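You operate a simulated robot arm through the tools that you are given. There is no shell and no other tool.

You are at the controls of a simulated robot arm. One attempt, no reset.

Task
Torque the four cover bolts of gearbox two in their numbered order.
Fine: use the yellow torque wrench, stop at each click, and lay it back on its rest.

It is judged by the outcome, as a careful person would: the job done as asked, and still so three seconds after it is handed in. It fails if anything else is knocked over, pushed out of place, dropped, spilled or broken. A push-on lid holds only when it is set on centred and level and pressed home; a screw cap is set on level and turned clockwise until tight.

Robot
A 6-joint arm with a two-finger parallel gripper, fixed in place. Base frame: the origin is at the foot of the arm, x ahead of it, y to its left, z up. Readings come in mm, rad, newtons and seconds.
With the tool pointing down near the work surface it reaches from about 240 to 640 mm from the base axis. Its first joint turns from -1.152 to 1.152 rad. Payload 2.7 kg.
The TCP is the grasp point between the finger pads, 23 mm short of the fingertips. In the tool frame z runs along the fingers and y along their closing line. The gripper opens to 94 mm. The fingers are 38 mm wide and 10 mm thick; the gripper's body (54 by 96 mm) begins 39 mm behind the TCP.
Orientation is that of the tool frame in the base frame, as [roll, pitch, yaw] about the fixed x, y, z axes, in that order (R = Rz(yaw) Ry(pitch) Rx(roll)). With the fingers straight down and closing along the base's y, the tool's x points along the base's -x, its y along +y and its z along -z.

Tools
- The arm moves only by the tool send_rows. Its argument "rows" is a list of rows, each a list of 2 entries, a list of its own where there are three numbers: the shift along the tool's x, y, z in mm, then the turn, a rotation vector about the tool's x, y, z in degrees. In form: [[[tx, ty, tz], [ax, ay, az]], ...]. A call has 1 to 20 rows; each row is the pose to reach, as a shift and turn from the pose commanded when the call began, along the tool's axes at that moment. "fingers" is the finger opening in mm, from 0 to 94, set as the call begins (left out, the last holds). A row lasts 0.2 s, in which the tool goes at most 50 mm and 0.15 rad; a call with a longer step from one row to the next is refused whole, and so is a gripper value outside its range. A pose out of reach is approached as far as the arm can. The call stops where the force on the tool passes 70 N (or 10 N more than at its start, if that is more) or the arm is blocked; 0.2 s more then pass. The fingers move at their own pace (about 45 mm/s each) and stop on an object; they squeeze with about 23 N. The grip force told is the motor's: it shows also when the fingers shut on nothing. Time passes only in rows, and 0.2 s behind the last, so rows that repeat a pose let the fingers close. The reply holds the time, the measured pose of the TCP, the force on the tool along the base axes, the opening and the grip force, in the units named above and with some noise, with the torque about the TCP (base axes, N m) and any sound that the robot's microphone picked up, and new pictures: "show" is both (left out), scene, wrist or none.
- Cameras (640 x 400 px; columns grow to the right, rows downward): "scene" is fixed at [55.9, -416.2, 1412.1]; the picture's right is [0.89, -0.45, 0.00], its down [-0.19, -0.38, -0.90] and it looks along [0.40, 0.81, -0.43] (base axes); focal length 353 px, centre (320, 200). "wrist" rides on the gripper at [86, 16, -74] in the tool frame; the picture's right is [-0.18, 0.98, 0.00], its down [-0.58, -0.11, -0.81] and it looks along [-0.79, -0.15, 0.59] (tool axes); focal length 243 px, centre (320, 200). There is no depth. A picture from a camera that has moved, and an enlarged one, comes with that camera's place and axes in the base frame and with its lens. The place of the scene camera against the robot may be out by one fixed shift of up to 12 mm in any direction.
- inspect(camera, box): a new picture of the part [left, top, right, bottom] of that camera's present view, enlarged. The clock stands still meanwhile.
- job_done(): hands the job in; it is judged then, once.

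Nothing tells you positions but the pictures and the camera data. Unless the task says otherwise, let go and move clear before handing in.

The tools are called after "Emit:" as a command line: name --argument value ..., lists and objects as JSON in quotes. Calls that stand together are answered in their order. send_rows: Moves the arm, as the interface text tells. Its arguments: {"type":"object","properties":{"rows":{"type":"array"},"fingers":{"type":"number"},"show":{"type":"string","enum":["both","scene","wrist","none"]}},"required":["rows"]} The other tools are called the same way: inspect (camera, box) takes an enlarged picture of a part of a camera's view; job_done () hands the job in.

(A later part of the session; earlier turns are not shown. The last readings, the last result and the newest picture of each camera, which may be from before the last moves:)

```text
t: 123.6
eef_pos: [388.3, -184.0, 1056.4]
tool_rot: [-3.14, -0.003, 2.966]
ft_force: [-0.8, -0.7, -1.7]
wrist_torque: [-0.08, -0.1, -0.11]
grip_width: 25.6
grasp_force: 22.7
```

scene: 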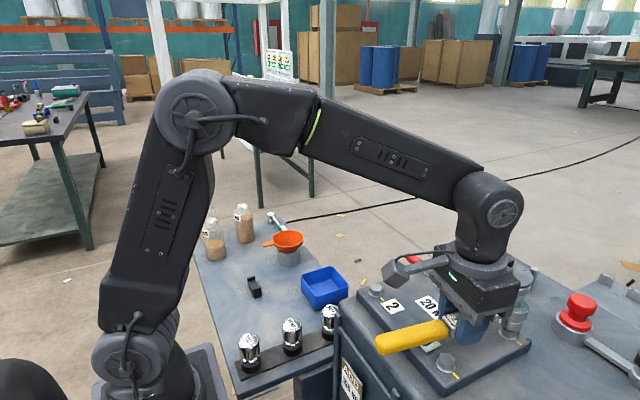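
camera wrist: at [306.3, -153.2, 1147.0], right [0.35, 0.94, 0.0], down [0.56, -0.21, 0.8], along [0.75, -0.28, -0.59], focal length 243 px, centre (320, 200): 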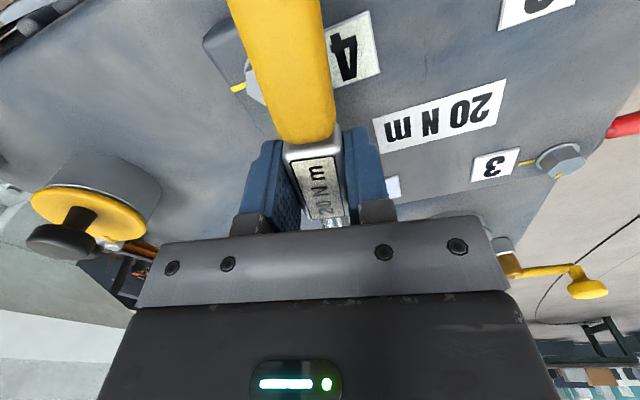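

Emit:
send_rows --rows '[[[0, 0, 1], [0, 0, 0]], [[0, 0, 2], [0, 0, 0]], [[0, 0, 2], [0, 0, 0]]]' --show "none"

Emit:
inspect --camera "scene" --box '[490, 300, 535, 350]'

```text
t: 124.4
eef_pos: [387.6, -184.0, 1054.6]
tool_rot: [-3.14, -0.002, 2.967]
ft_force: [1.8, 2.8, 0.9]
wrist_torque: [0.07, -0.38, 0.28]
grip_width: 25.8
grasp_force: 23.1
```

```text
8.00 times, centred on (512, 325) of scene
camera zoom: at [56.0, -416.1, 1412.1], right [0.89, -0.45, 0.0], down [-0.19, -0.38, -0.9], along [0.4, 0.81, -0.43], focal length 2822 px, centre (-1220, -800)
```

zoom: 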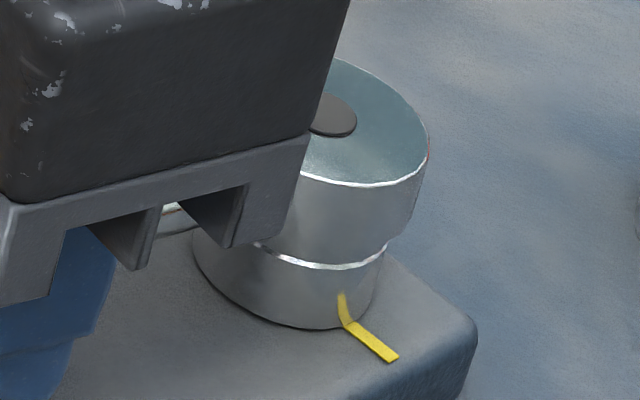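

Seated. I'm starting the clockwise turn from −70°, with about 20° to go to the cover mark, in small steps and listening.

Emit:
send_rows --rows '[[[-0.01, 1.54, -0.4], [0, 0, 1]], [[-0.05, 3.08, -0.6], [0, 0, 2]], [[-0.12, 4.62, -0.6], [0, 0, 3]], [[-0.21, 6.15, -0.6], [0, 0, 4]], [[-0.34, 7.69, -0.6], [0, 0, 5]]]' --show "none"

```text
t: 125.6
eef_pos: [388.8, -176.2, 1056.4]
tool_rot: [-3.14, -0.005, 2.877]
ft_force: [-9.1, 0.4, 2.6]
wrist_torque: [-0.07, -0.15, -0.08]
grip_width: 25.7
grasp_force: 22.8
```

Emit:
send_rows --rows '[[[0.3, 1.54, 0], [0, 0, 1]], [[0.35, 3.08, 0], [0, 0, 2]], [[0.28, 4.62, 0], [0, 0, 3]], [[0.19, 6.15, 0], [0, 0, 4]], [[0.06, 7.69, 0], [0, 0, 5]]]' --show "none"

```text
t: 126.8
eef_pos: [391.7, -169.3, 1056.6]
tool_rot: [-3.139, -0.004, 2.79]
ft_force: [2.3, -3.2, -4.8]
wrist_torque: [0.09, 0.38, -0.06]
grip_width: 25.8
grasp_force: 23.0
```

Emit:
send_rows --rows '[[[-0.01, 1.54, 0.2], [0, 0, 1]], [[-0.05, 3.08, 0.3], [0, 0, 2]], [[-0.12, 4.62, 0.3], [0, 0, 3]], [[-0.21, 6.15, 0.3], [0, 0, 4]]]' --show "none"

```text
t: 127.8
eef_pos: [393.9, -164.4, 1055.3]
tool_rot: [-3.141, 0.0, 2.721]
ft_force: [8.6, -4.4, -3.1]
wrist_torque: [0.1, 0.14, 0.16]
grip_width: 26.0
grasp_force: 23.0
```

Emit:
send_rows --rows '[[[-0.2, 1.54, 0], [0, 0, 1]], [[-0.3, 3.08, 0], [0, 0, 2]], [[-0.4, 4.62, 0], [0, 0, 3]], [[-0.4, 4.62, 0], [0, 0, 3]]]' --show "none"

```text
t: 128.8
eef_pos: [396.7, -159.8, 1055.8]
tool_rot: [-3.141, -0.003, 2.669]
ft_force: [-7.9, 5.4, 8.2]
wrist_torque: [0.0, -0.37, 0.35]
grip_width: 25.5
grasp_force: 23.1
```

Emit:
send_rows --rows '[[[0.1, 1.54, -0.3], [0, 0, 1]], [[0.2, 3.08, -0.3], [0, 0, 2]], [[0.1, 4.62, -0.3], [0, 0, 3]], [[0.1, 4.62, -0.3], [0, 0, 3]]]' --show "none"

```text
t: 129.8
eef_pos: [398.1, -155.1, 1055.4]
tool_rot: [-3.141, -0.002, 2.615]
ft_force: [2.3, 4.3, 5.1]
wrist_torque: [0.1, -0.28, 0.65]
grip_width: 25.8
grasp_force: 22.7
```

Emit:
send_rows --rows '[[[-0.01, 1.8, 0], [0, 0, 1]], [[-0.05, 3.4, 0], [0, 0, 2]], [[-0.12, 5, 0], [0, 0, 3]], [[-0.12, 5, 0], [0, 0, 3]]]' --show "none"

```text
t: 130.8
eef_pos: [400.8, -152.2, 1056.3]
tool_rot: [-3.14, 0.001, 2.563]
ft_force: [-1.9, -1.4, 10.3]
wrist_torque: [-0.28, -0.4, 0.15]
grip_width: 25.9
grasp_force: 22.3
```

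Emit:
send_rows --rows '[[[-0.01, 1.54, -0.5], [0, 0, 1]], [[-0.05, 3.08, -0.7], [0, 0, 2]], [[-0.12, 4.62, -0.7], [0, 0, 3]], [[-0.12, 4.62, -0.7], [0, 0, 3]]]' --show "none"

```text
t: 131.8
eef_pos: [403.0, -147.6, 1056.7]
tool_rot: [-3.137, -0.003, 2.51]
ft_force: [14.4, -14.3, -14.2]
wrist_torque: [0.35, 0.5, -0.05]
grip_width: 26.0
grasp_force: 22.9
```

Emit:
send_rows --rows '[[[-0.5, 1.7, 0.3], [0, 0, 1]], [[-0.65, 3.3, 0.45], [0, 0, 2]], [[-0.72, 4.85, 0.45], [0, 0, 3]], [[-0.81, 6.4, 0.45], [0, 0, 4]], [[-0.81, 6.4, 0.45], [0, 0, 4]]]' --show "none"

```text
t: 133.0
eef_pos: [408.5, -143.0, 1055.2]
tool_rot: [-3.138, -0.003, 2.44]
ft_force: [5.7, -10.0, -12.8]
wrist_torque: [0.49, 0.7, -0.17]
grip_width: 25.9
grasp_force: 22.8
```

Emit:
send_rows --rows '[[[-0.2, 1.7, 0.5], [0, 0, 1]], [[-0.3, 3.3, 0.7], [0, 0, 2]], [[-0.37, 4.85, 0.7], [0, 0, 3]], [[-0.46, 6.4, 0.7], [0, 0, 4]], [[-0.46, 6.4, 0.7], [0, 0, 4]]]' --show "scene"

Emit:
inspect --camera "scene" --box '[400, 260, 540, 360]'

```text
t: 134.2
eef_pos: [412.5, -138.9, 1055.4]
tool_rot: [-3.141, -0.003, 2.372]
ft_force: [-17.3, 5.5, 9.2]
wrist_torque: [-0.11, 0.01, -0.35]
grip_width: 25.7
grasp_force: 23.5
```

scene: 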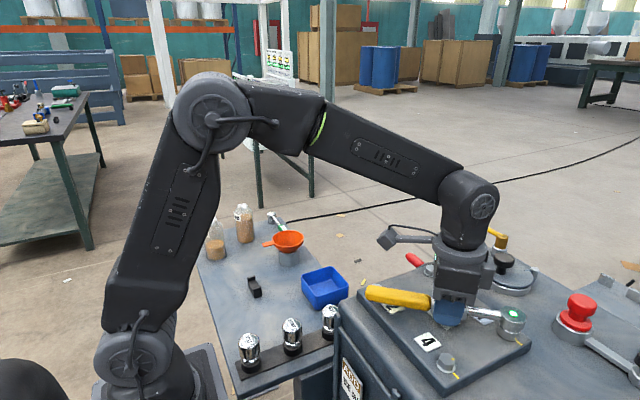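

```text
4.00 times, centred on (470, 310) of scene
camera zoom: at [55.3, -416.0, 1412.2], right [0.89, -0.45, 0.0], down [-0.19, -0.38, -0.9], along [0.4, 0.81, -0.43], focal length 1411 px, centre (-280, -240)
```

zoom: 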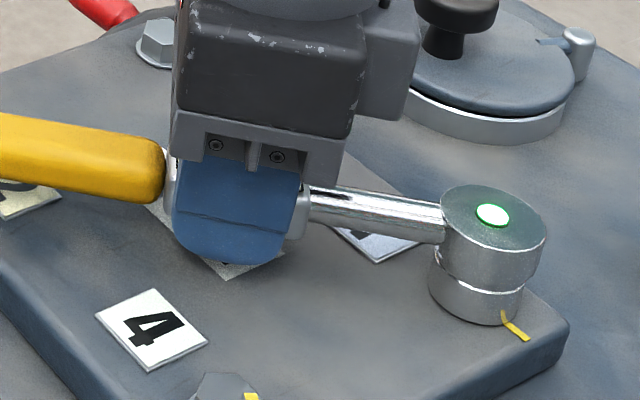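

The indicator on the wrench head has just lit green, so I'm stopping the turn and looking closely.

Emit:
inspect --camera "scene" --box '[495, 290, 535, 325]'

Emit:
inspect --camera "scene" --box '[360, 260, 480, 370]'

```text
11.43 times, centred on (515, 308) of scene
camera zoom: at [55.3, -416.0, 1412.2], right [0.89, -0.45, 0.0], down [-0.19, -0.38, -0.9], along [0.4, 0.81, -0.43], focal length 4031 px, centre (-1909, -1029)
```

zoom: 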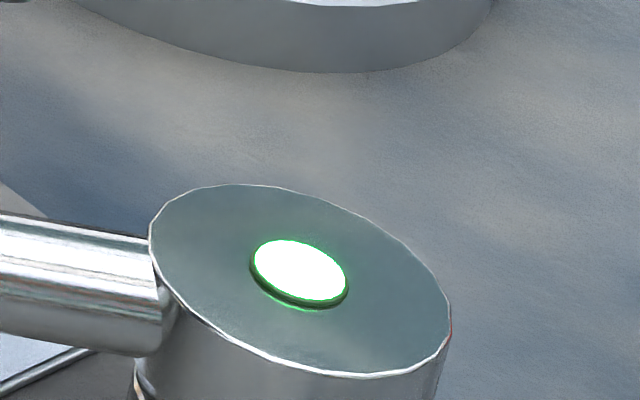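

```text
3.64 times, centred on (420, 315) of scene
camera zoom: at [55.3, -416.0, 1412.2], right [0.89, -0.45, 0.0], down [-0.19, -0.38, -0.9], along [0.4, 0.81, -0.43], focal length 1282 px, centre (-44, -218)
```

zoom: 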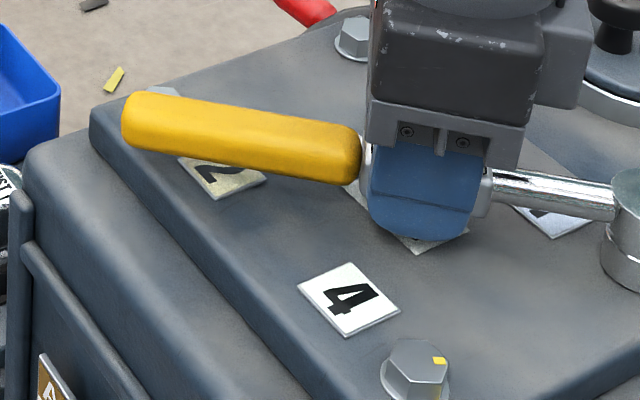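

Emit:
send_rows --rows '[[[0, 0, 0], [0, 0, 0]]]' --show "none"

Emit:
inspect --camera "scene" --box '[490, 290, 540, 350]'

```text
t: 134.6
eef_pos: [412.4, -138.2, 1056.7]
tool_rot: [-3.14, -0.002, 2.371]
ft_force: [-18.5, 8.3, 12.6]
wrist_torque: [-0.22, -0.15, -0.4]
grip_width: 25.8
grasp_force: 23.0
```

```text
6.67 times, centred on (515, 320) of scene
camera zoom: at [55.2, -415.9, 1412.2], right [0.89, -0.45, 0.0], down [-0.19, -0.38, -0.9], along [0.4, 0.81, -0.43], focal length 2351 px, centre (-980, -600)
```

zoom: 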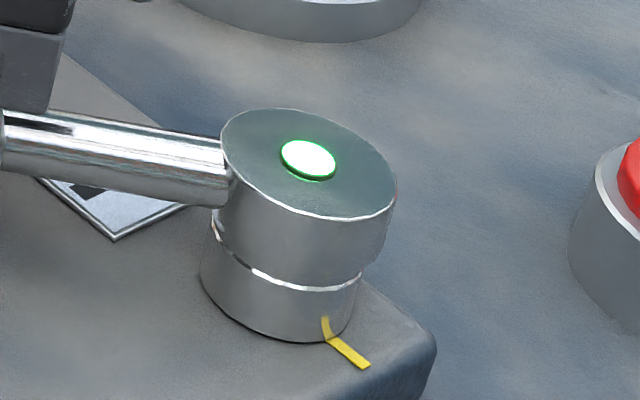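

The light stays on and there's no sound in the readings. I'll unload by about 1.5°, within the hex play, to see whether the light is latched.

Emit:
send_rows --rows '[[[0.3, -0.77, -0.3], [0, 0, -0.5]], [[0.5, -1.54, -0.4], [0, 0, -1]], [[0.5, -2.3, -0.4], [0, 0, -1.5]], [[0.5, -2.3, -0.4], [0, 0, -1.5]]]' --show "none"

Emit:
inspect --camera "scene" --box '[490, 290, 540, 350]'

```text
t: 135.6
eef_pos: [410.9, -140.6, 1056.1]
tool_rot: [-3.14, -0.002, 2.399]
ft_force: [-11.0, 10.8, 9.0]
wrist_torque: [-0.24, -0.27, 0.05]
grip_width: 25.7
grasp_force: 23.4
```

```text
6.67 times, centred on (515, 320) of scene
camera zoom: at [55.5, -415.8, 1412.2], right [0.89, -0.45, 0.0], down [-0.19, -0.38, -0.9], along [0.4, 0.81, -0.43], focal length 2351 px, centre (-980, -600)
```

zoom: 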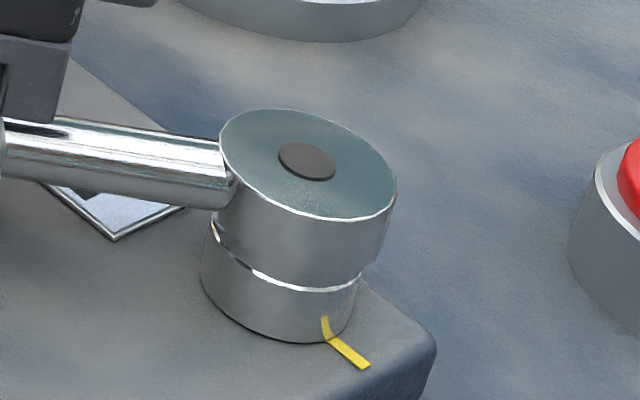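

The light went out once unloaded. I'll re-approach in half-degree steps to learn exactly when it lights, without exceeding the previous angle.

Emit:
send_rows --rows '[[[0, 0.77, 0.2], [0, 0, 0.5]], [[0, 1.54, 0.2], [0, 0, 1]], [[0, 1.54, 0.2], [0, 0, 1]]]' --show "none"

Emit:
inspect --camera "scene" --box '[490, 290, 540, 350]'

```text
t: 136.4
eef_pos: [411.0, -139.3, 1056.0]
tool_rot: [-3.139, -0.001, 2.38]
ft_force: [-6.9, -2.8, 6.1]
wrist_torque: [-0.43, -0.22, -0.35]
grip_width: 25.9
grasp_force: 22.9
```

```text
6.67 times, centred on (515, 320) of scene
camera zoom: at [55.6, -416.2, 1412.1], right [0.89, -0.45, 0.0], down [-0.19, -0.38, -0.9], along [0.4, 0.81, -0.43], focal length 2351 px, centre (-980, -600)
```

zoom: 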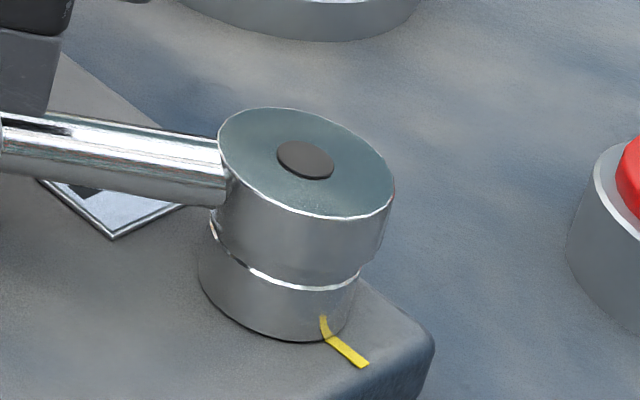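

Emit:
send_rows --rows '[[[0, 0.4, 0], [0, 0, 0.25]], [[0, 0.77, 0], [0, 0, 0.5]], [[0, 0.77, 0], [0, 0, 0.5]]]' --show "none"

Emit:
inspect --camera "scene" --box '[490, 290, 540, 350]'

```text
t: 137.2
eef_pos: [411.8, -138.6, 1057.2]
tool_rot: [-3.141, 0.001, 2.371]
ft_force: [-0.3, -8.7, 4.7]
wrist_torque: [-0.46, -0.24, -0.4]
grip_width: 26.0
grasp_force: 22.3
```

```text
6.67 times, centred on (515, 320) of scene
camera zoom: at [55.9, -416.4, 1412.0], right [0.89, -0.45, 0.0], down [-0.19, -0.38, -0.9], along [0.4, 0.81, -0.43], focal length 2351 px, centre (-980, -600)
```

zoom: 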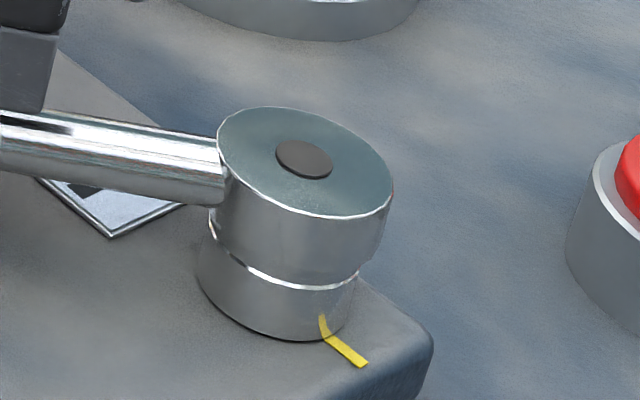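

The flash lasted only about a second at the moment of the click and doesn't relight at the same angle. So that green flash is the click signal, and bolt 1 is done. I'll unload the flats, lift off slowly, and check the mark.

Emit:
send_rows --rows '[[[0, -0.8, -0.3], [0, 0, -0.6]], [[0, -1.9, -0.6], [0, 0, -1.2]], [[0, -2.8, -0.8], [0, 0, -1.8]], [[0, -3.6, -0.8], [0, 0, -2.4]], [[0, -3.6, -0.8], [0, 0, -2.4]]]' --show "none"

```text
t: 138.4
eef_pos: [410.3, -140.2, 1055.8]
tool_rot: [-3.137, -0.002, 2.414]
ft_force: [-3.7, -7.1, 3.2]
wrist_torque: [-0.43, -0.17, -0.68]
grip_width: 26.1
grasp_force: 22.6
```

Emit:
send_rows --rows '[[[0, -0.3, -0.3], [0, 0, 0]], [[0, -0.6, -0.6], [0, 0, 0]], [[0, -0.6, -1], [0, 0, 0]], [[0, -0.6, -1.5], [0, 0, 0]]]' --show "none"

```text
t: 139.4
eef_pos: [408.5, -140.1, 1058.0]
tool_rot: [-3.138, -0.002, 2.414]
ft_force: [0.0, -4.5, -7.3]
wrist_torque: [0.15, 0.27, -0.35]
grip_width: 25.8
grasp_force: 22.8
```

Emit:
send_rows --rows '[[[0, -0.3, -0.5], [0, 0, 0.3]], [[0, -0.3, -1], [0, 0, -0.3]], [[0, -0.3, -1.5], [0, 0, 0.3]], [[0, -0.3, -2], [0, 0, -0.3]], [[0, -0.3, -2.5], [0, 0, 0.3]], [[0, -0.3, -3], [0, 0, 0]], [[0, -0.3, -3.5], [0, 0, 0]]]' --show "none"

Emit:
inspect --camera "scene" --box '[490, 290, 540, 350]'

```text
t: 141.0
eef_pos: [409.2, -142.3, 1061.5]
tool_rot: [-3.14, -0.002, 2.415]
ft_force: [1.2, 4.0, -5.9]
wrist_torque: [0.23, 0.2, 0.24]
grip_width: 25.7
grasp_force: 23.1
```

```text
6.67 times, centred on (515, 320) of scene
camera zoom: at [56.0, -416.1, 1412.1], right [0.89, -0.45, 0.0], down [-0.19, -0.38, -0.9], along [0.4, 0.81, -0.43], focal length 2351 px, centre (-980, -600)
```

zoom: 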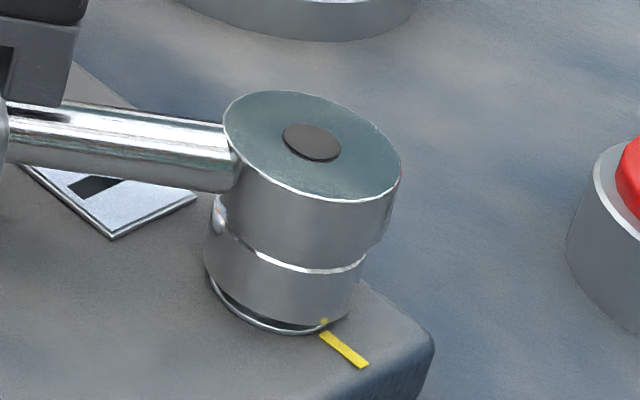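

It's lifting off. Continuing up.

Emit:
send_rows --rows '[[[0, 0, -1], [0, 0, 0]], [[0, 0, -2], [0, 0, 0]], [[0, 0, -3], [0, 0, 0]], [[0, 0, -4], [0, 0, 0]], [[0, 0, -5], [0, 0, 0]], [[0, 0, -6.5], [0, 0, 0]], [[0, 0, -8], [0, 0, 0]], [[0, 0, -10], [0, 0, 0]], [[0, 0, -14], [0, 0, 0]], [[0, 0, -20], [0, 0, 0]], [[0, 0, -28], [0, 0, 0]], [[0, 0, -36], [0, 0, 0]], [[0, 0, -40], [0, 0, 0]], [[0, 0, -40], [0, 0, 0]]]'

Emit:
inspect --camera "scene" --box '[490, 315, 530, 340]'

Emit:
inspect --camera "scene" --box '[360, 250, 540, 390]'

```text
t: 144.0
eef_pos: [408.7, -141.7, 1101.1]
tool_rot: [-3.14, -0.002, 2.415]
ft_force: [-0.4, 1.2, -1.2]
wrist_torque: [-0.02, -0.03, -0.04]
grip_width: 26.0
grasp_force: 23.0
camera wrist: at [355.2, -71.6, 1174.3], right [0.79, 0.61, 0.0], down [0.36, -0.47, 0.81], along [0.49, -0.64, -0.59], focal length 243 px, centre (320, 200)
```

scene: 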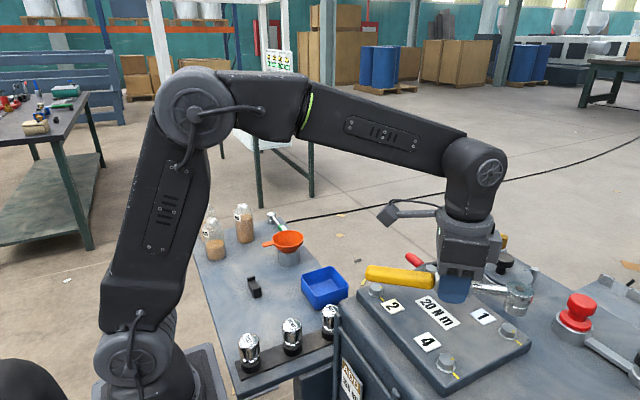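
wrist: 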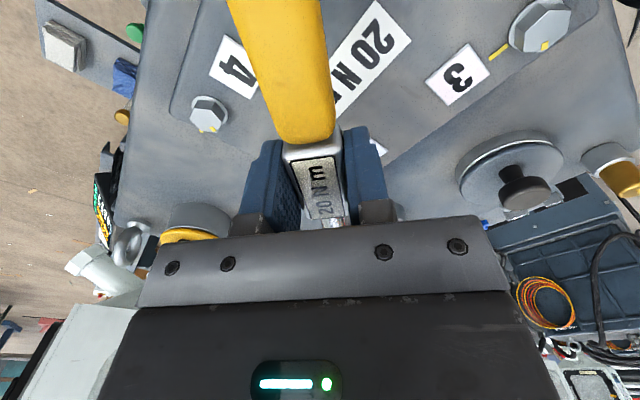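

```text
16.00 times, centred on (510, 328) of scene
camera zoom: at [56.0, -416.2, 1412.1], right [0.89, -0.45, 0.0], down [-0.19, -0.38, -0.9], along [0.4, 0.81, -0.43], focal length 5643 px, centre (-2720, -1840)
```

zoom: 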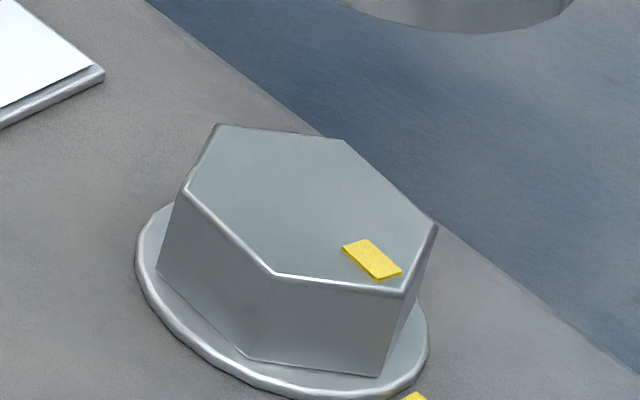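

```text
2.86 times, centred on (450, 320) of scene
camera zoom: at [56.0, -416.2, 1412.1], right [0.89, -0.45, 0.0], down [-0.19, -0.38, -0.9], along [0.4, 0.81, -0.43], focal length 1008 px, centre (-51, -143)
```

zoom: 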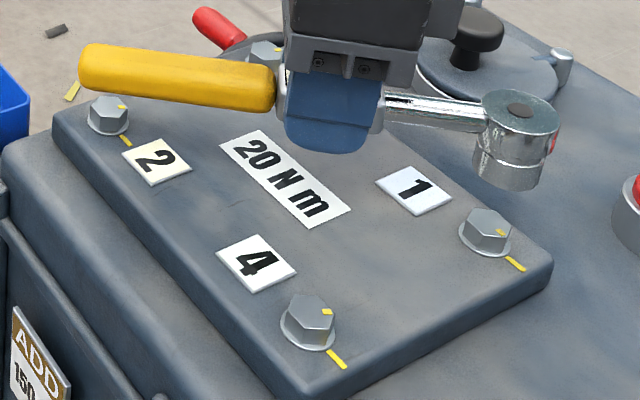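

Bolt 1's mark now lines up with its cover mark (about −97°), which agrees with the click. Before going to bolt 2 I'll measure where the head sits relative to the gripper.

Emit:
inspect --camera "scene" --box '[495, 270, 545, 320]'

Emit:
inspect --camera "scene" --box '[360, 275, 400, 300]'

Emit:
inspect --camera "scene" --box '[430, 350, 470, 375]'

```text
8.00 times, centred on (520, 295) of scene
camera zoom: at [56.0, -416.2, 1412.1], right [0.89, -0.45, 0.0], down [-0.19, -0.38, -0.9], along [0.4, 0.81, -0.43], focal length 2822 px, centre (-1280, -560)
```

zoom: 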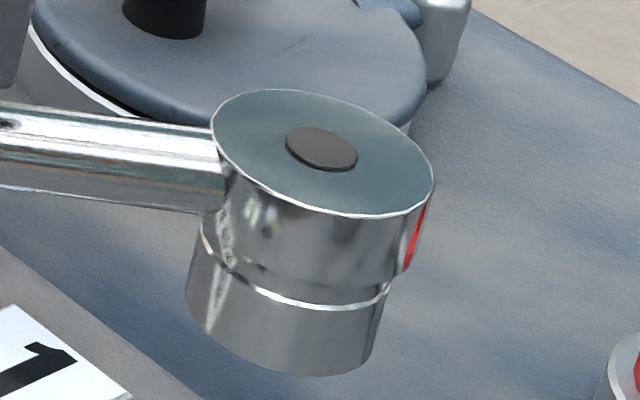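

```text
16.00 times, centred on (380, 288) of scene
camera zoom: at [56.0, -416.2, 1412.1], right [0.89, -0.45, 0.0], down [-0.19, -0.38, -0.9], along [0.4, 0.81, -0.43], focal length 5643 px, centre (-640, -1200)
```

zoom: 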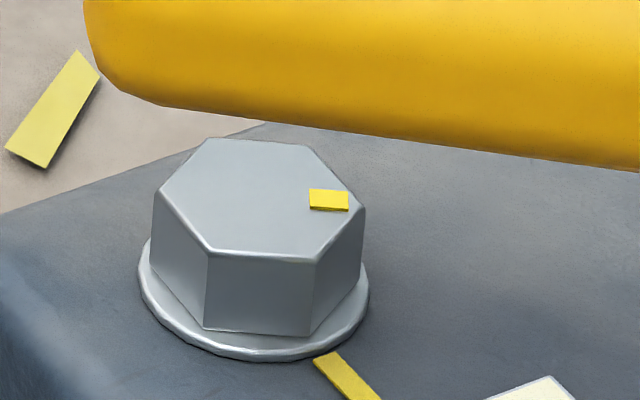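

```text
16.00 times, centred on (450, 362) of scene
camera zoom: at [56.0, -416.2, 1412.1], right [0.89, -0.45, 0.0], down [-0.19, -0.38, -0.9], along [0.4, 0.81, -0.43], focal length 5643 px, centre (-1760, -2400)
```

zoom: 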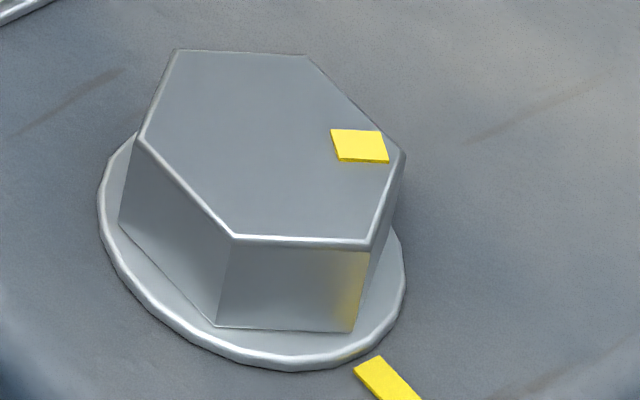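

Geometry confirmed: the head is 88 mm from the TCP with no yaw offset. Bolt 2's marked corner is at about −33°, so I'll seat with the handle at 147°. Moving there now.

Emit:
send_rows --rows '[[[4, 0.5, -2], [0, 0, -0.2]], [[12, 1.6, -4], [0, 0, -0.5]], [[24, 3.2, -4], [0, 0, -1.1]], [[40, 5.4, -4], [0, 0, -1.8]], [[57, 7.7, -4], [0, 0, -2.5]], [[74, 10, -4], [0, 0, -3.3]], [[91, 12.3, -4], [0, 0, -4]], [[108, 14.6, -4], [0, 0, -4.8]], [[125, 16.9, -4], [0, 0, -5.5]], [[142, 19.2, -4], [0, 0, -6.3]], [[158, 21.3, -4], [0, 0, -7]], [[172, 23.2, -4], [0, 0, -7.6]], [[183, 24.7, -4], [0, 0, -8.1]], [[190, 25.7, -4], [0, 0, -8.5]], [[193.9, 26.2, -4], [0, 0, -8.6]], [[193.9, 26.2, -4], [0, 0, -8.6]], [[193.9, 26.2, -4], [0, 0, -8.6]]]'

Emit:
inspect --camera "scene" --box '[355, 230, 415, 305]'

Emit:
inspect --camera "scene" --box '[310, 210, 440, 310]'

```text
t: 147.6
eef_pos: [281.1, 6.9, 1106.6]
tool_rot: [-3.141, -0.002, 2.567]
ft_force: [0.7, 0.0, -2.1]
wrist_torque: [-0.04, -0.03, -0.01]
grip_width: 25.7
grasp_force: 23.1
camera wrist: at [217.8, 66.7, 1179.4], right [0.69, 0.72, 0.0], down [0.43, -0.41, 0.81], along [0.58, -0.56, -0.59], focal length 243 px, centre (320, 200)
```

scene: 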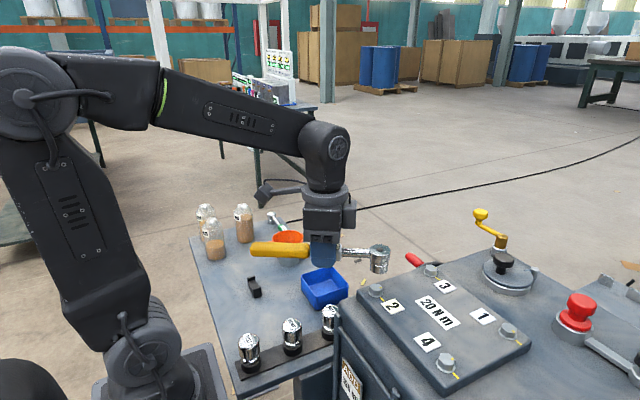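
wrist: 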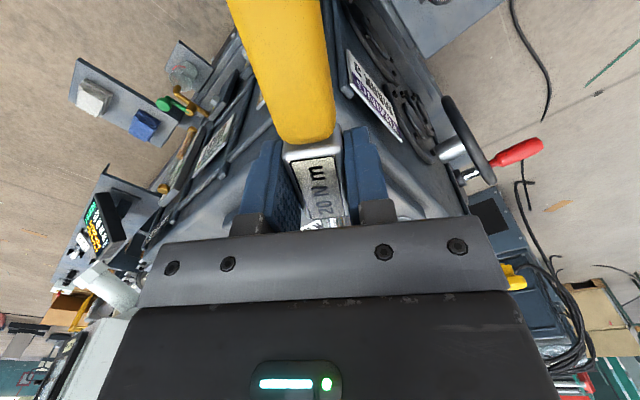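

```text
5.33 times, centred on (385, 268) of scene
camera zoom: at [56.0, -416.2, 1412.1], right [0.89, -0.45, 0.0], down [-0.19, -0.38, -0.9], along [0.4, 0.81, -0.43], focal length 1881 px, centre (-27, -160)
```

zoom: 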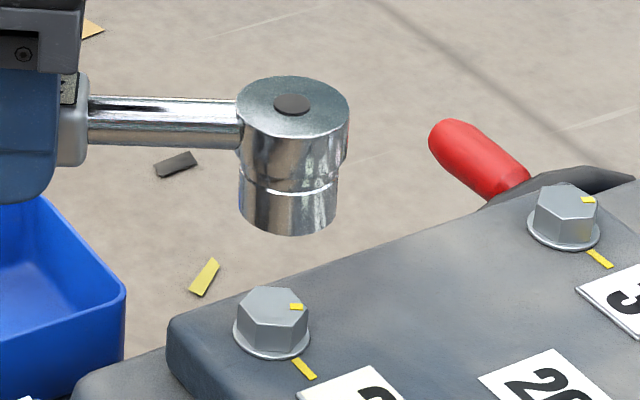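

```text
4.00 times, centred on (375, 260) of scene
camera zoom: at [56.0, -416.2, 1412.1], right [0.89, -0.45, 0.0], down [-0.19, -0.38, -0.9], along [0.4, 0.81, -0.43], focal length 1411 px, centre (100, -40)
```

zoom: 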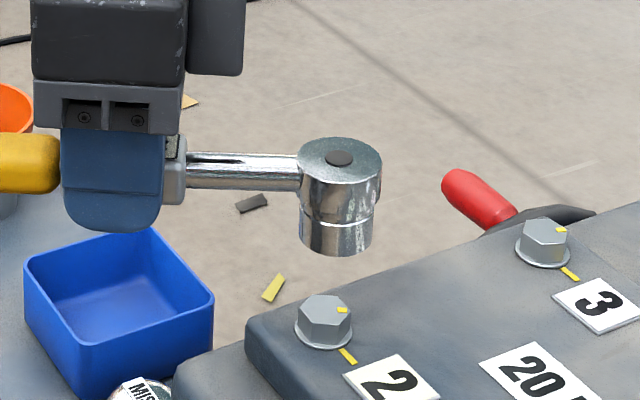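

Emit:
send_rows --rows '[[[0.3, 0.4, 5], [0, 0, 0]], [[0.7, 0.9, 12], [0, 0, 0]], [[0.7, 0.9, 20], [0, 0, 0]], [[0.7, 0.9, 27], [0, 0, 0]], [[0.7, 0.9, 32], [0, 0, 0]], [[0.7, 0.9, 33], [0, 0, 0]], [[0.7, 0.9, 33], [0, 0, 0]]]' --show "wrist"

Emit:
inspect --camera "scene" --box '[355, 250, 405, 305]'

Emit:
inspect --camera "scene" --box '[362, 278, 398, 303]'

```text
t: 149.2
eef_pos: [281.4, 9.4, 1072.4]
tool_rot: [-3.14, -0.001, 2.564]
ft_force: [0.5, 0.2, -3.6]
wrist_torque: [-0.02, 0.01, -0.01]
grip_width: 25.7
grasp_force: 23.1
camera wrist: at [218.4, 69.6, 1146.5], right [0.69, 0.72, 0.0], down [0.43, -0.41, 0.81], along [0.58, -0.56, -0.59], focal length 243 px, centre (320, 200)
```

wrist: 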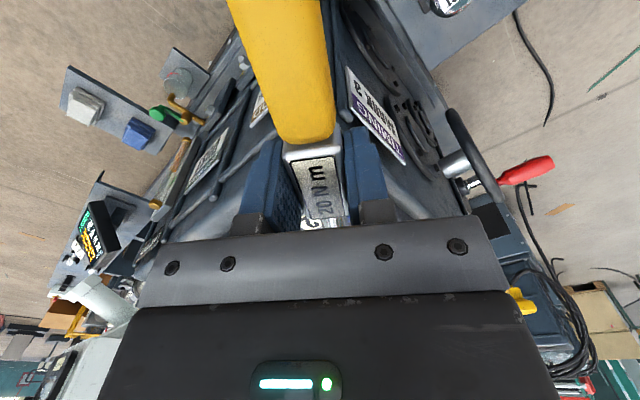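

```text
7.27 times, centred on (380, 278) of scene
camera zoom: at [56.0, -416.2, 1412.1], right [0.89, -0.45, 0.0], down [-0.19, -0.38, -0.9], along [0.4, 0.81, -0.43], focal length 2565 px, centre (-116, -364)
```

zoom: 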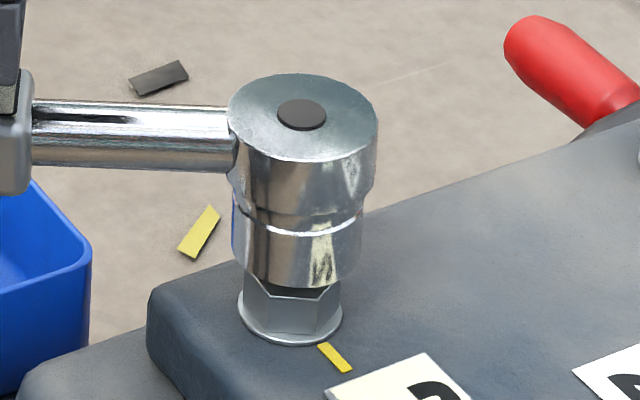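

```text
16.00 times, centred on (380, 290) of scene
camera zoom: at [56.0, -416.2, 1412.1], right [0.89, -0.45, 0.0], down [-0.19, -0.38, -0.9], along [0.4, 0.81, -0.43], focal length 5643 px, centre (-640, -1248)
```

zoom: 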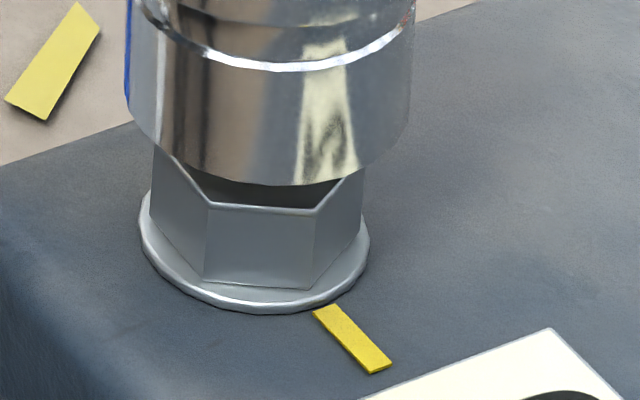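

The head has overshot by about 1 mm in y. I'm correcting and re-measuring before contact.

Emit:
send_rows --rows '[[[-0.3, -0.6, 0], [0, 0, 0]], [[-0.5, -1.1, 0], [0, 0, 0]], [[-0.5, -1.1, 0], [0, 0, 0]]]' --show "wrist"

Emit:
inspect --camera "scene" --box '[362, 278, 398, 303]'

Emit:
inspect --camera "scene" --box '[355, 250, 405, 305]'

```text
t: 150.0
eef_pos: [281.3, 7.7, 1072.5]
tool_rot: [-3.139, -0.001, 2.564]
ft_force: [-0.1, 0.0, -2.6]
wrist_torque: [-0.03, -0.03, 0.02]
grip_width: 25.9
grasp_force: 22.2
camera wrist: at [218.5, 67.8, 1146.3], right [0.69, 0.72, 0.0], down [0.43, -0.41, 0.81], along [0.58, -0.56, -0.59], focal length 243 px, centre (320, 200)
```

wrist: 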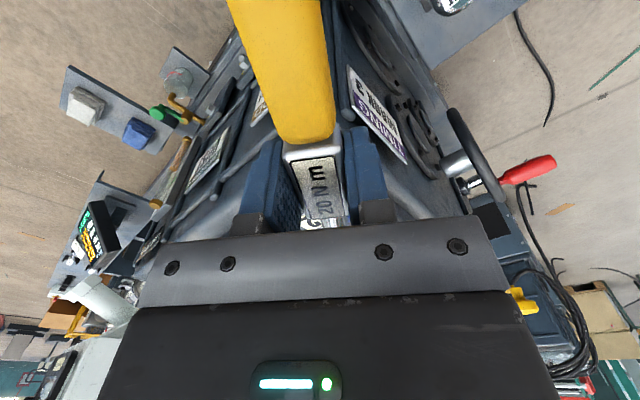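

```text
16.00 times, centred on (380, 290) of scene
camera zoom: at [56.0, -416.2, 1412.1], right [0.89, -0.45, 0.0], down [-0.19, -0.38, -0.9], along [0.4, 0.81, -0.43], focal length 5643 px, centre (-640, -1248)
```

zoom: 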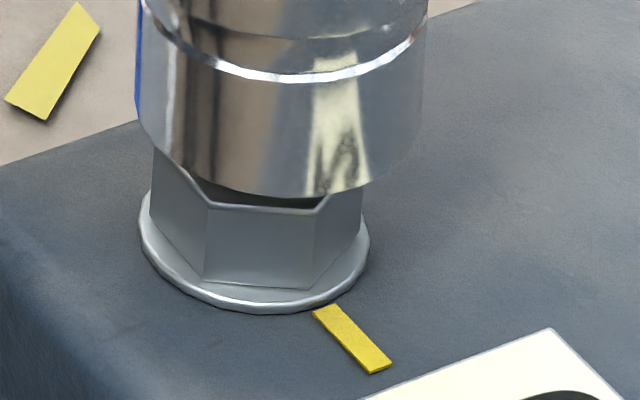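

```text
7.27 times, centred on (380, 278) of scene
camera zoom: at [56.0, -416.2, 1412.1], right [0.89, -0.45, 0.0], down [-0.19, -0.38, -0.9], along [0.4, 0.81, -0.43], focal length 2565 px, centre (-116, -364)
```

zoom: 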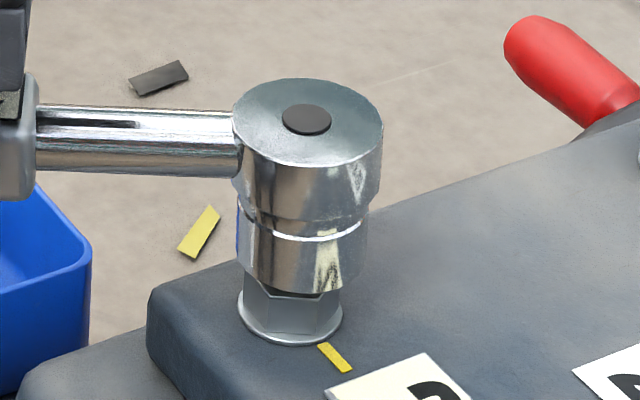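

The wrench has picked up about 2° of head-up tilt from the last lift-off. I'm levelling it with a small pitch and rechecking.

Emit:
send_rows --rows '[[[0, 0, -1.5], [0, 1, 0]], [[0, 0, -3], [0, 2.1, 0]], [[0, 0, -3], [0, 2.1, 0]]]' --show "none"

Emit:
inspect --camera "scene" --box '[362, 278, 398, 303]'

Emit:
inspect --camera "scene" --box '[355, 250, 405, 305]'

```text
t: 150.8
eef_pos: [281.8, 7.6, 1075.6]
tool_rot: [-3.139, -0.039, 2.563]
ft_force: [-0.6, -0.2, -2.3]
wrist_torque: [-0.04, -0.04, 0.0]
grip_width: 25.7
grasp_force: 22.9
```

```text
16.00 times, centred on (380, 290) of scene
camera zoom: at [56.0, -416.2, 1412.1], right [0.89, -0.45, 0.0], down [-0.19, -0.38, -0.9], along [0.4, 0.81, -0.43], focal length 5643 px, centre (-640, -1248)
```

zoom: 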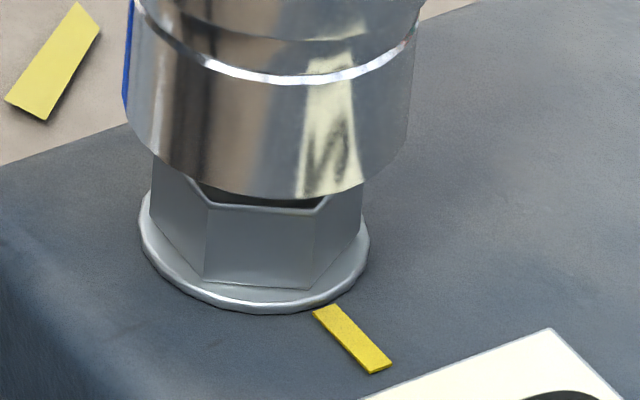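

```text
7.27 times, centred on (380, 278) of scene
camera zoom: at [56.0, -416.2, 1412.1], right [0.89, -0.45, 0.0], down [-0.19, -0.38, -0.9], along [0.4, 0.81, -0.43], focal length 2565 px, centre (-116, -364)
```

zoom: 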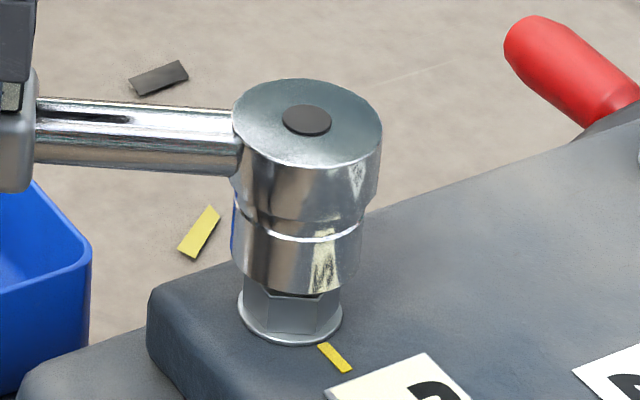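

Now it's level and coaxial with bolt 2. Lowering.

Emit:
send_rows --rows '[[[-0.07, 0, 2], [0, 0, 0]], [[-0.15, 0, 4], [0, 0, 0]], [[-0.22, 0, 6], [0, 0, 0]], [[-0.3, 0, 8], [0, 0, 0]], [[-0.35, 0, 9.5], [0, 0, 0]], [[-0.35, 0, 9.5], [0, 0, 0]]]' --show "none"

Emit:
inspect --camera "scene" --box '[362, 278, 398, 303]'

```text
t: 152.2
eef_pos: [280.2, 7.2, 1067.0]
tool_rot: [-3.14, -0.038, 2.567]
ft_force: [-6.5, 6.1, 11.5]
wrist_torque: [-0.38, -0.91, 0.1]
grip_width: 25.8
grasp_force: 23.8
```

```text
16.00 times, centred on (380, 290) of scene
camera zoom: at [55.6, -416.0, 1412.2], right [0.89, -0.45, 0.0], down [-0.19, -0.38, -0.9], along [0.4, 0.81, -0.43], focal length 5643 px, centre (-640, -1248)
```

zoom: 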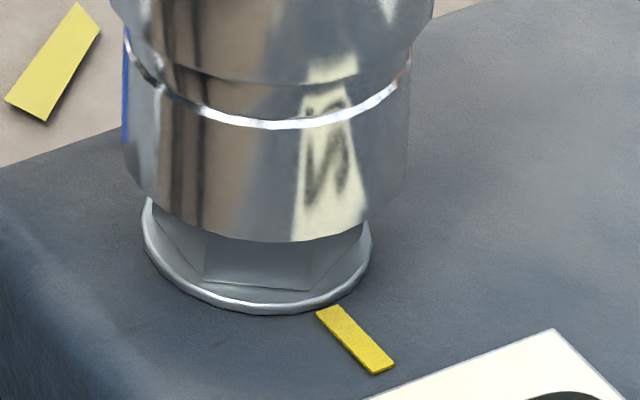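

It's sitting on top of the hex with a push toward the handle. I'm raising slightly, shifting 0.5 mm that way, and retrying gently.

Emit:
send_rows --rows '[[[0.1, 0, -1.5], [0, 0, 0]], [[0.6, 0, -3], [0, 0, 0]], [[0.6, 0, -3], [0, 0, 0]], [[0.55, 0, -2], [0, 0, 0]], [[0.5, 0, -1], [0, 0, 0]], [[0.5, 0, -1], [0, 0, 0]]]' --show "none"

Emit:
inspect --camera "scene" --box '[362, 278, 398, 303]'

Emit:
inspect --camera "scene" --box '[355, 250, 405, 305]'

```text
t: 153.6
eef_pos: [282.5, 7.5, 1066.8]
tool_rot: [-3.14, -0.038, 2.566]
ft_force: [1.2, -0.4, -3.2]
wrist_torque: [0.0, -0.04, 0.02]
grip_width: 25.9
grasp_force: 22.6
```

```text
16.00 times, centred on (380, 290) of scene
camera zoom: at [56.0, -416.2, 1412.1], right [0.89, -0.45, 0.0], down [-0.19, -0.38, -0.9], along [0.4, 0.81, -0.43], focal length 5643 px, centre (-640, -1248)
```

zoom: 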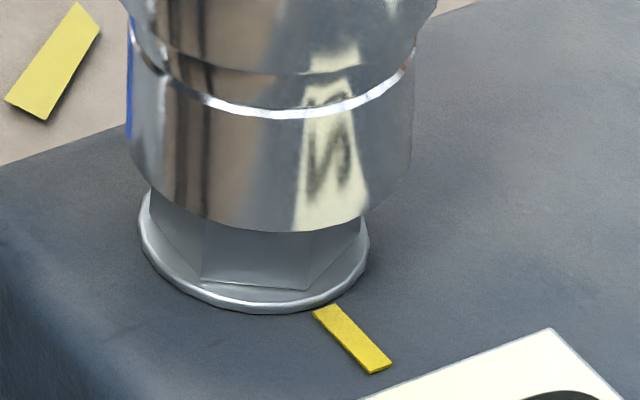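

```text
7.27 times, centred on (380, 278) of scene
camera zoom: at [56.0, -416.2, 1412.1], right [0.89, -0.45, 0.0], down [-0.19, -0.38, -0.9], along [0.4, 0.81, -0.43], focal length 2565 px, centre (-116, -364)
```

zoom: 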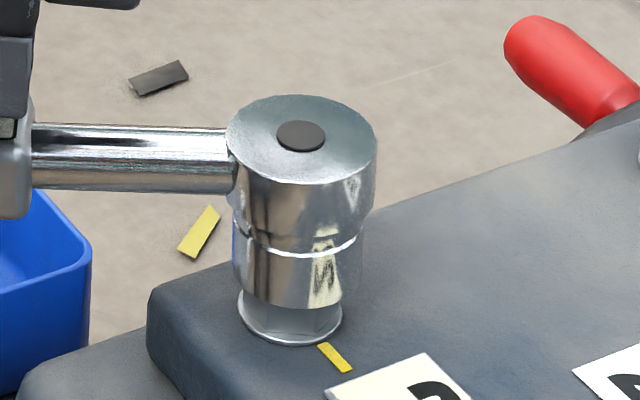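

Pressing tilted the wrench again. I'll level it once more and this time probe in sub-millimetre steps so contact stays light.

Emit:
send_rows --rows '[[[-0.3, 0, -2], [0, 1.1, 0]], [[-0.7, 0, -4], [0, 2.3, 0]], [[-0.7, 0, -4], [0, 2.3, 0]]]' --show "none"

Emit:
inspect --camera "scene" --box '[362, 278, 398, 303]'

Emit:
inspect --camera "scene" --box '[355, 250, 405, 305]'

```text
t: 154.4
eef_pos: [281.3, 6.9, 1071.4]
tool_rot: [-3.141, -0.082, 2.562]
ft_force: [0.0, 1.3, -2.7]
wrist_torque: [-0.01, -0.03, 0.05]
grip_width: 25.8
grasp_force: 23.0
```

```text
16.00 times, centred on (380, 290) of scene
camera zoom: at [56.0, -416.2, 1412.1], right [0.89, -0.45, 0.0], down [-0.19, -0.38, -0.9], along [0.4, 0.81, -0.43], focal length 5643 px, centre (-640, -1248)
```

zoom: 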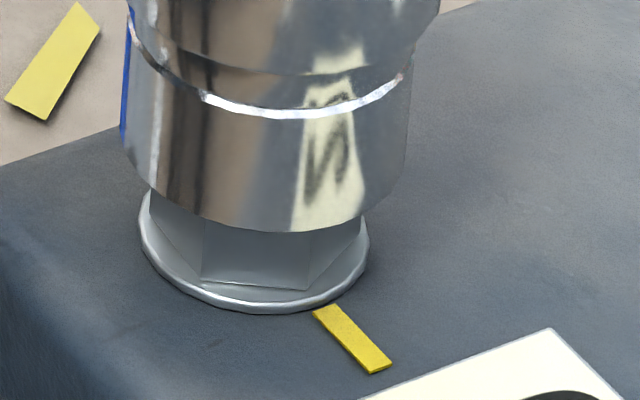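

```text
7.27 times, centred on (380, 278) of scene
camera zoom: at [56.0, -416.2, 1412.1], right [0.89, -0.45, 0.0], down [-0.19, -0.38, -0.9], along [0.4, 0.81, -0.43], focal length 2565 px, centre (-116, -364)
```

zoom: 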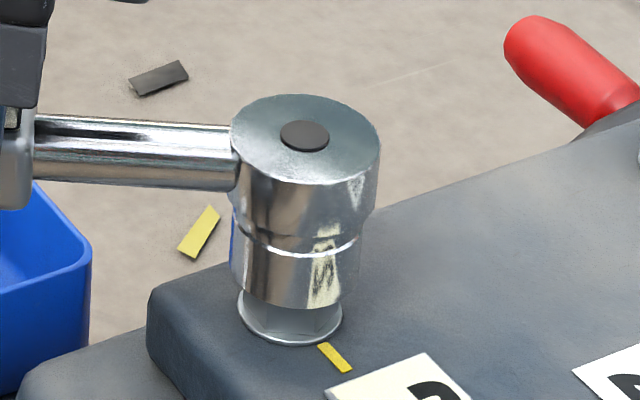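

Level and centred within about 0.1 mm. Lowering in fine steps.

Emit:
send_rows --rows '[[[-0.06, 0, 0.7], [0, 0, 0]], [[-0.12, 0, 1.4], [0, 0, 0]], [[-0.17, 0, 2.1], [0, 0, 0]], [[-0.23, 0, 2.8], [0, 0, 0]], [[-0.23, 0, 2.8], [0, 0, 0]]]' --show "none"

```text
t: 155.6
eef_pos: [281.1, 7.8, 1068.5]
tool_rot: [3.141, -0.076, 2.566]
ft_force: [-1.4, -0.5, 9.6]
wrist_torque: [-0.48, -0.93, -0.09]
grip_width: 26.1
grasp_force: 22.7
```

Emit:
send_rows --rows '[[[0.08, 0, -0.8], [0, 0, 0]], [[0.08, 0, -0.8], [0, 0, 0]]]' --show "none"

Emit:
inspect --camera "scene" --box '[362, 278, 398, 303]'

Emit:
inspect --camera "scene" --box '[355, 250, 405, 305]'

```text
t: 156.2
eef_pos: [281.3, 7.3, 1069.3]
tool_rot: [-3.138, -0.078, 2.564]
ft_force: [1.5, -1.5, 3.8]
wrist_torque: [-0.33, -0.66, -0.05]
grip_width: 25.6
grasp_force: 22.6
```

```text
16.00 times, centred on (380, 290) of scene
camera zoom: at [55.9, -416.3, 1412.1], right [0.89, -0.45, 0.0], down [-0.19, -0.38, -0.9], along [0.4, 0.81, -0.43], focal length 5643 px, centre (-640, -1248)
```

zoom: 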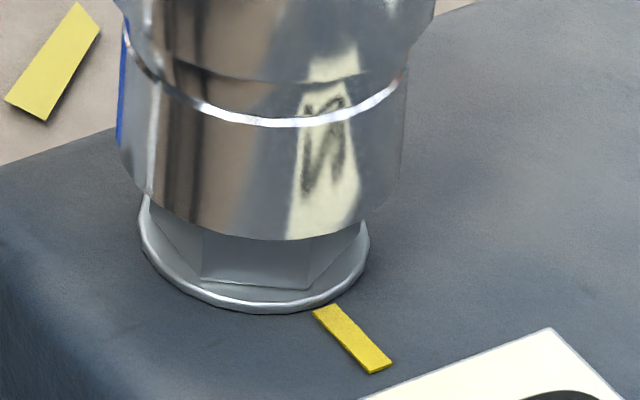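

```text
7.27 times, centred on (380, 278) of scene
camera zoom: at [55.9, -416.3, 1412.1], right [0.89, -0.45, 0.0], down [-0.19, -0.38, -0.9], along [0.4, 0.81, -0.43], focal length 2565 px, centre (-116, -364)
```

zoom: 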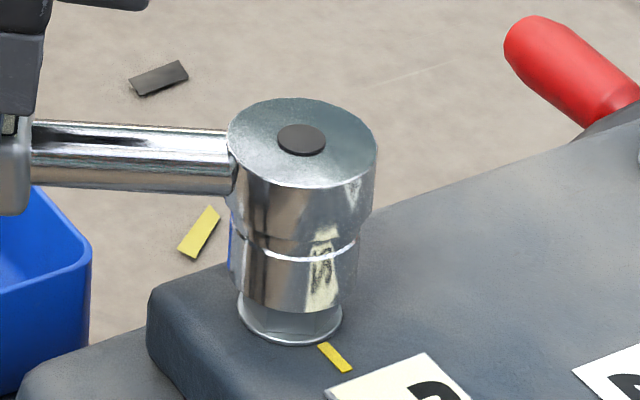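

Emit:
send_rows --rows '[[[-0.2, 0, 0], [0, 0, 0]], [[-0.4, 0, 0], [0, 0, 0]], [[-0.4, 0, 0], [0, 0, 0]]]' --show "none"

```text
t: 157.0
eef_pos: [281.2, 6.0, 1069.1]
tool_rot: [-3.14, -0.081, 2.564]
ft_force: [-1.9, 2.0, -0.6]
wrist_torque: [-0.02, -0.16, 0.13]
grip_width: 25.6
grasp_force: 23.0
```

Contact eased, so it may be starting to enter. Lowering a little more.

Emit:
send_rows --rows '[[[-0.05, 0, 0.6], [0, 0, 0]], [[-0.1, 0, 1.2], [0, 0, 0]], [[-0.1, 0, 1.2], [0, 0, 0]]]' --show "none"

Emit:
inspect --camera "scene" --box '[362, 278, 398, 303]'

```text
t: 157.8
eef_pos: [280.1, 7.6, 1068.6]
tool_rot: [-3.139, -0.08, 2.562]
ft_force: [-14.2, 4.7, 12.4]
wrist_torque: [-0.44, -0.7, -0.26]
grip_width: 26.0
grasp_force: 22.5
```

```text
16.00 times, centred on (380, 290) of scene
camera zoom: at [55.4, -416.0, 1412.2], right [0.89, -0.45, 0.0], down [-0.19, -0.38, -0.9], along [0.4, 0.81, -0.43], focal length 5643 px, centre (-640, -1248)
```

zoom: 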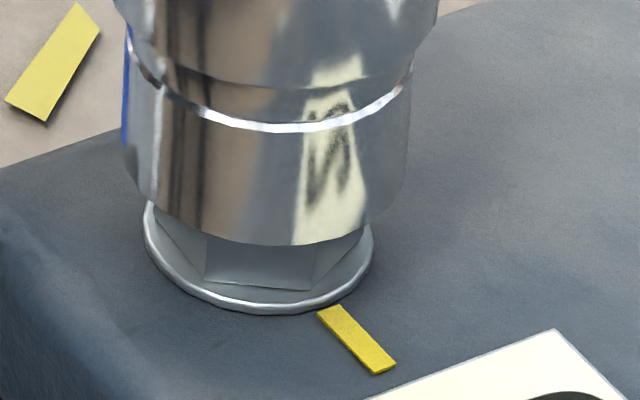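

Emit:
send_rows --rows '[[[0.05, 0, -0.8], [0, 0, 0]], [[0.45, -0.3, -0.8], [0, 0, 0]], [[0.45, -0.3, -0.8], [0, 0, 0]]]' --show "none"

```text
t: 158.6
eef_pos: [279.0, 8.3, 1068.9]
tool_rot: [-3.139, -0.079, 2.563]
ft_force: [-0.1, 0.4, -2.8]
wrist_torque: [-0.01, -0.06, 0.02]
grip_width: 25.9
grasp_force: 23.3
```

Emit:
send_rows --rows '[[[-0.05, 0, 0.5], [0, 0, 0]], [[-0.09, 0, 1], [0, 0, 0]], [[-0.09, 0, 1], [0, 0, 0]]]' --show "none"

```text
t: 159.4
eef_pos: [280.9, 7.2, 1068.3]
tool_rot: [-3.139, -0.08, 2.563]
ft_force: [-0.9, -0.9, 1.2]
wrist_torque: [-0.17, -0.32, -0.11]
grip_width: 25.7
grasp_force: 23.4
```

Laterally centred but still on top, so the angle is slightly off. I'm rotating a few degrees CCW in light contact.

Emit:
send_rows --rows '[[[0, -1.54, 0], [0.08, 0, -1]], [[-0.05, -3.07, 0], [0.16, 0, -2]], [[-0.12, -4.6, 0], [0.24, 0, -3]], [[-0.21, -6.14, 0], [0.32, 0, -4]], [[-0.21, -6.14, 0], [0.32, 0, -4]]]' --show "none"

Emit:
inspect --camera "scene" --box '[362, 278, 398, 303]'

```text
t: 160.6
eef_pos: [278.4, 0.9, 1067.5]
tool_rot: [-3.139, -0.079, 2.635]
ft_force: [1.3, 4.6, 1.7]
wrist_torque: [-0.01, -0.49, 0.33]
grip_width: 25.7
grasp_force: 23.5
```

```text
16.00 times, centred on (380, 290) of scene
camera zoom: at [55.9, -416.1, 1412.1], right [0.89, -0.45, 0.0], down [-0.19, -0.38, -0.9], along [0.4, 0.81, -0.43], focal length 5643 px, centre (-640, -1248)
```

zoom: 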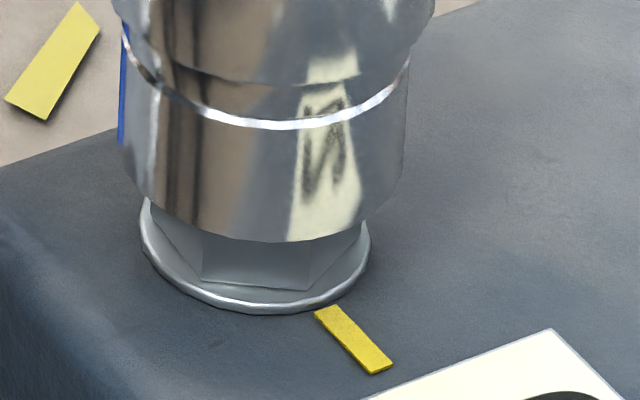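

The remaining error is likely along the camera's view direction, and the side force points +y. I'm nudging about 0.7 mm in +y while in light contact.

Emit:
send_rows --rows '[[[0.04, 0.4, 0], [0, 0, 0]], [[0.08, 0.76, 0], [0, 0, 0]], [[0.08, 0.76, 0], [0, 0, 0]]]' --show "none"

```text
t: 161.4
eef_pos: [277.9, 2.3, 1067.9]
tool_rot: [-3.139, -0.078, 2.632]
ft_force: [-3.2, -4.0, 8.8]
wrist_torque: [-0.55, -0.89, -0.39]
grip_width: 25.9
grasp_force: 22.8
```

Emit:
send_rows --rows '[[[-0.04, -0.4, 0], [0, 0, 0]], [[-0.04, -0.4, 0], [0, 0, 0]]]' --show "none"

```text
t: 162.0
eef_pos: [277.1, 1.9, 1068.2]
tool_rot: [-3.139, -0.08, 2.635]
ft_force: [2.1, 1.2, 1.9]
wrist_torque: [-0.13, -0.47, 0.16]
grip_width: 26.0
grasp_force: 22.7
```

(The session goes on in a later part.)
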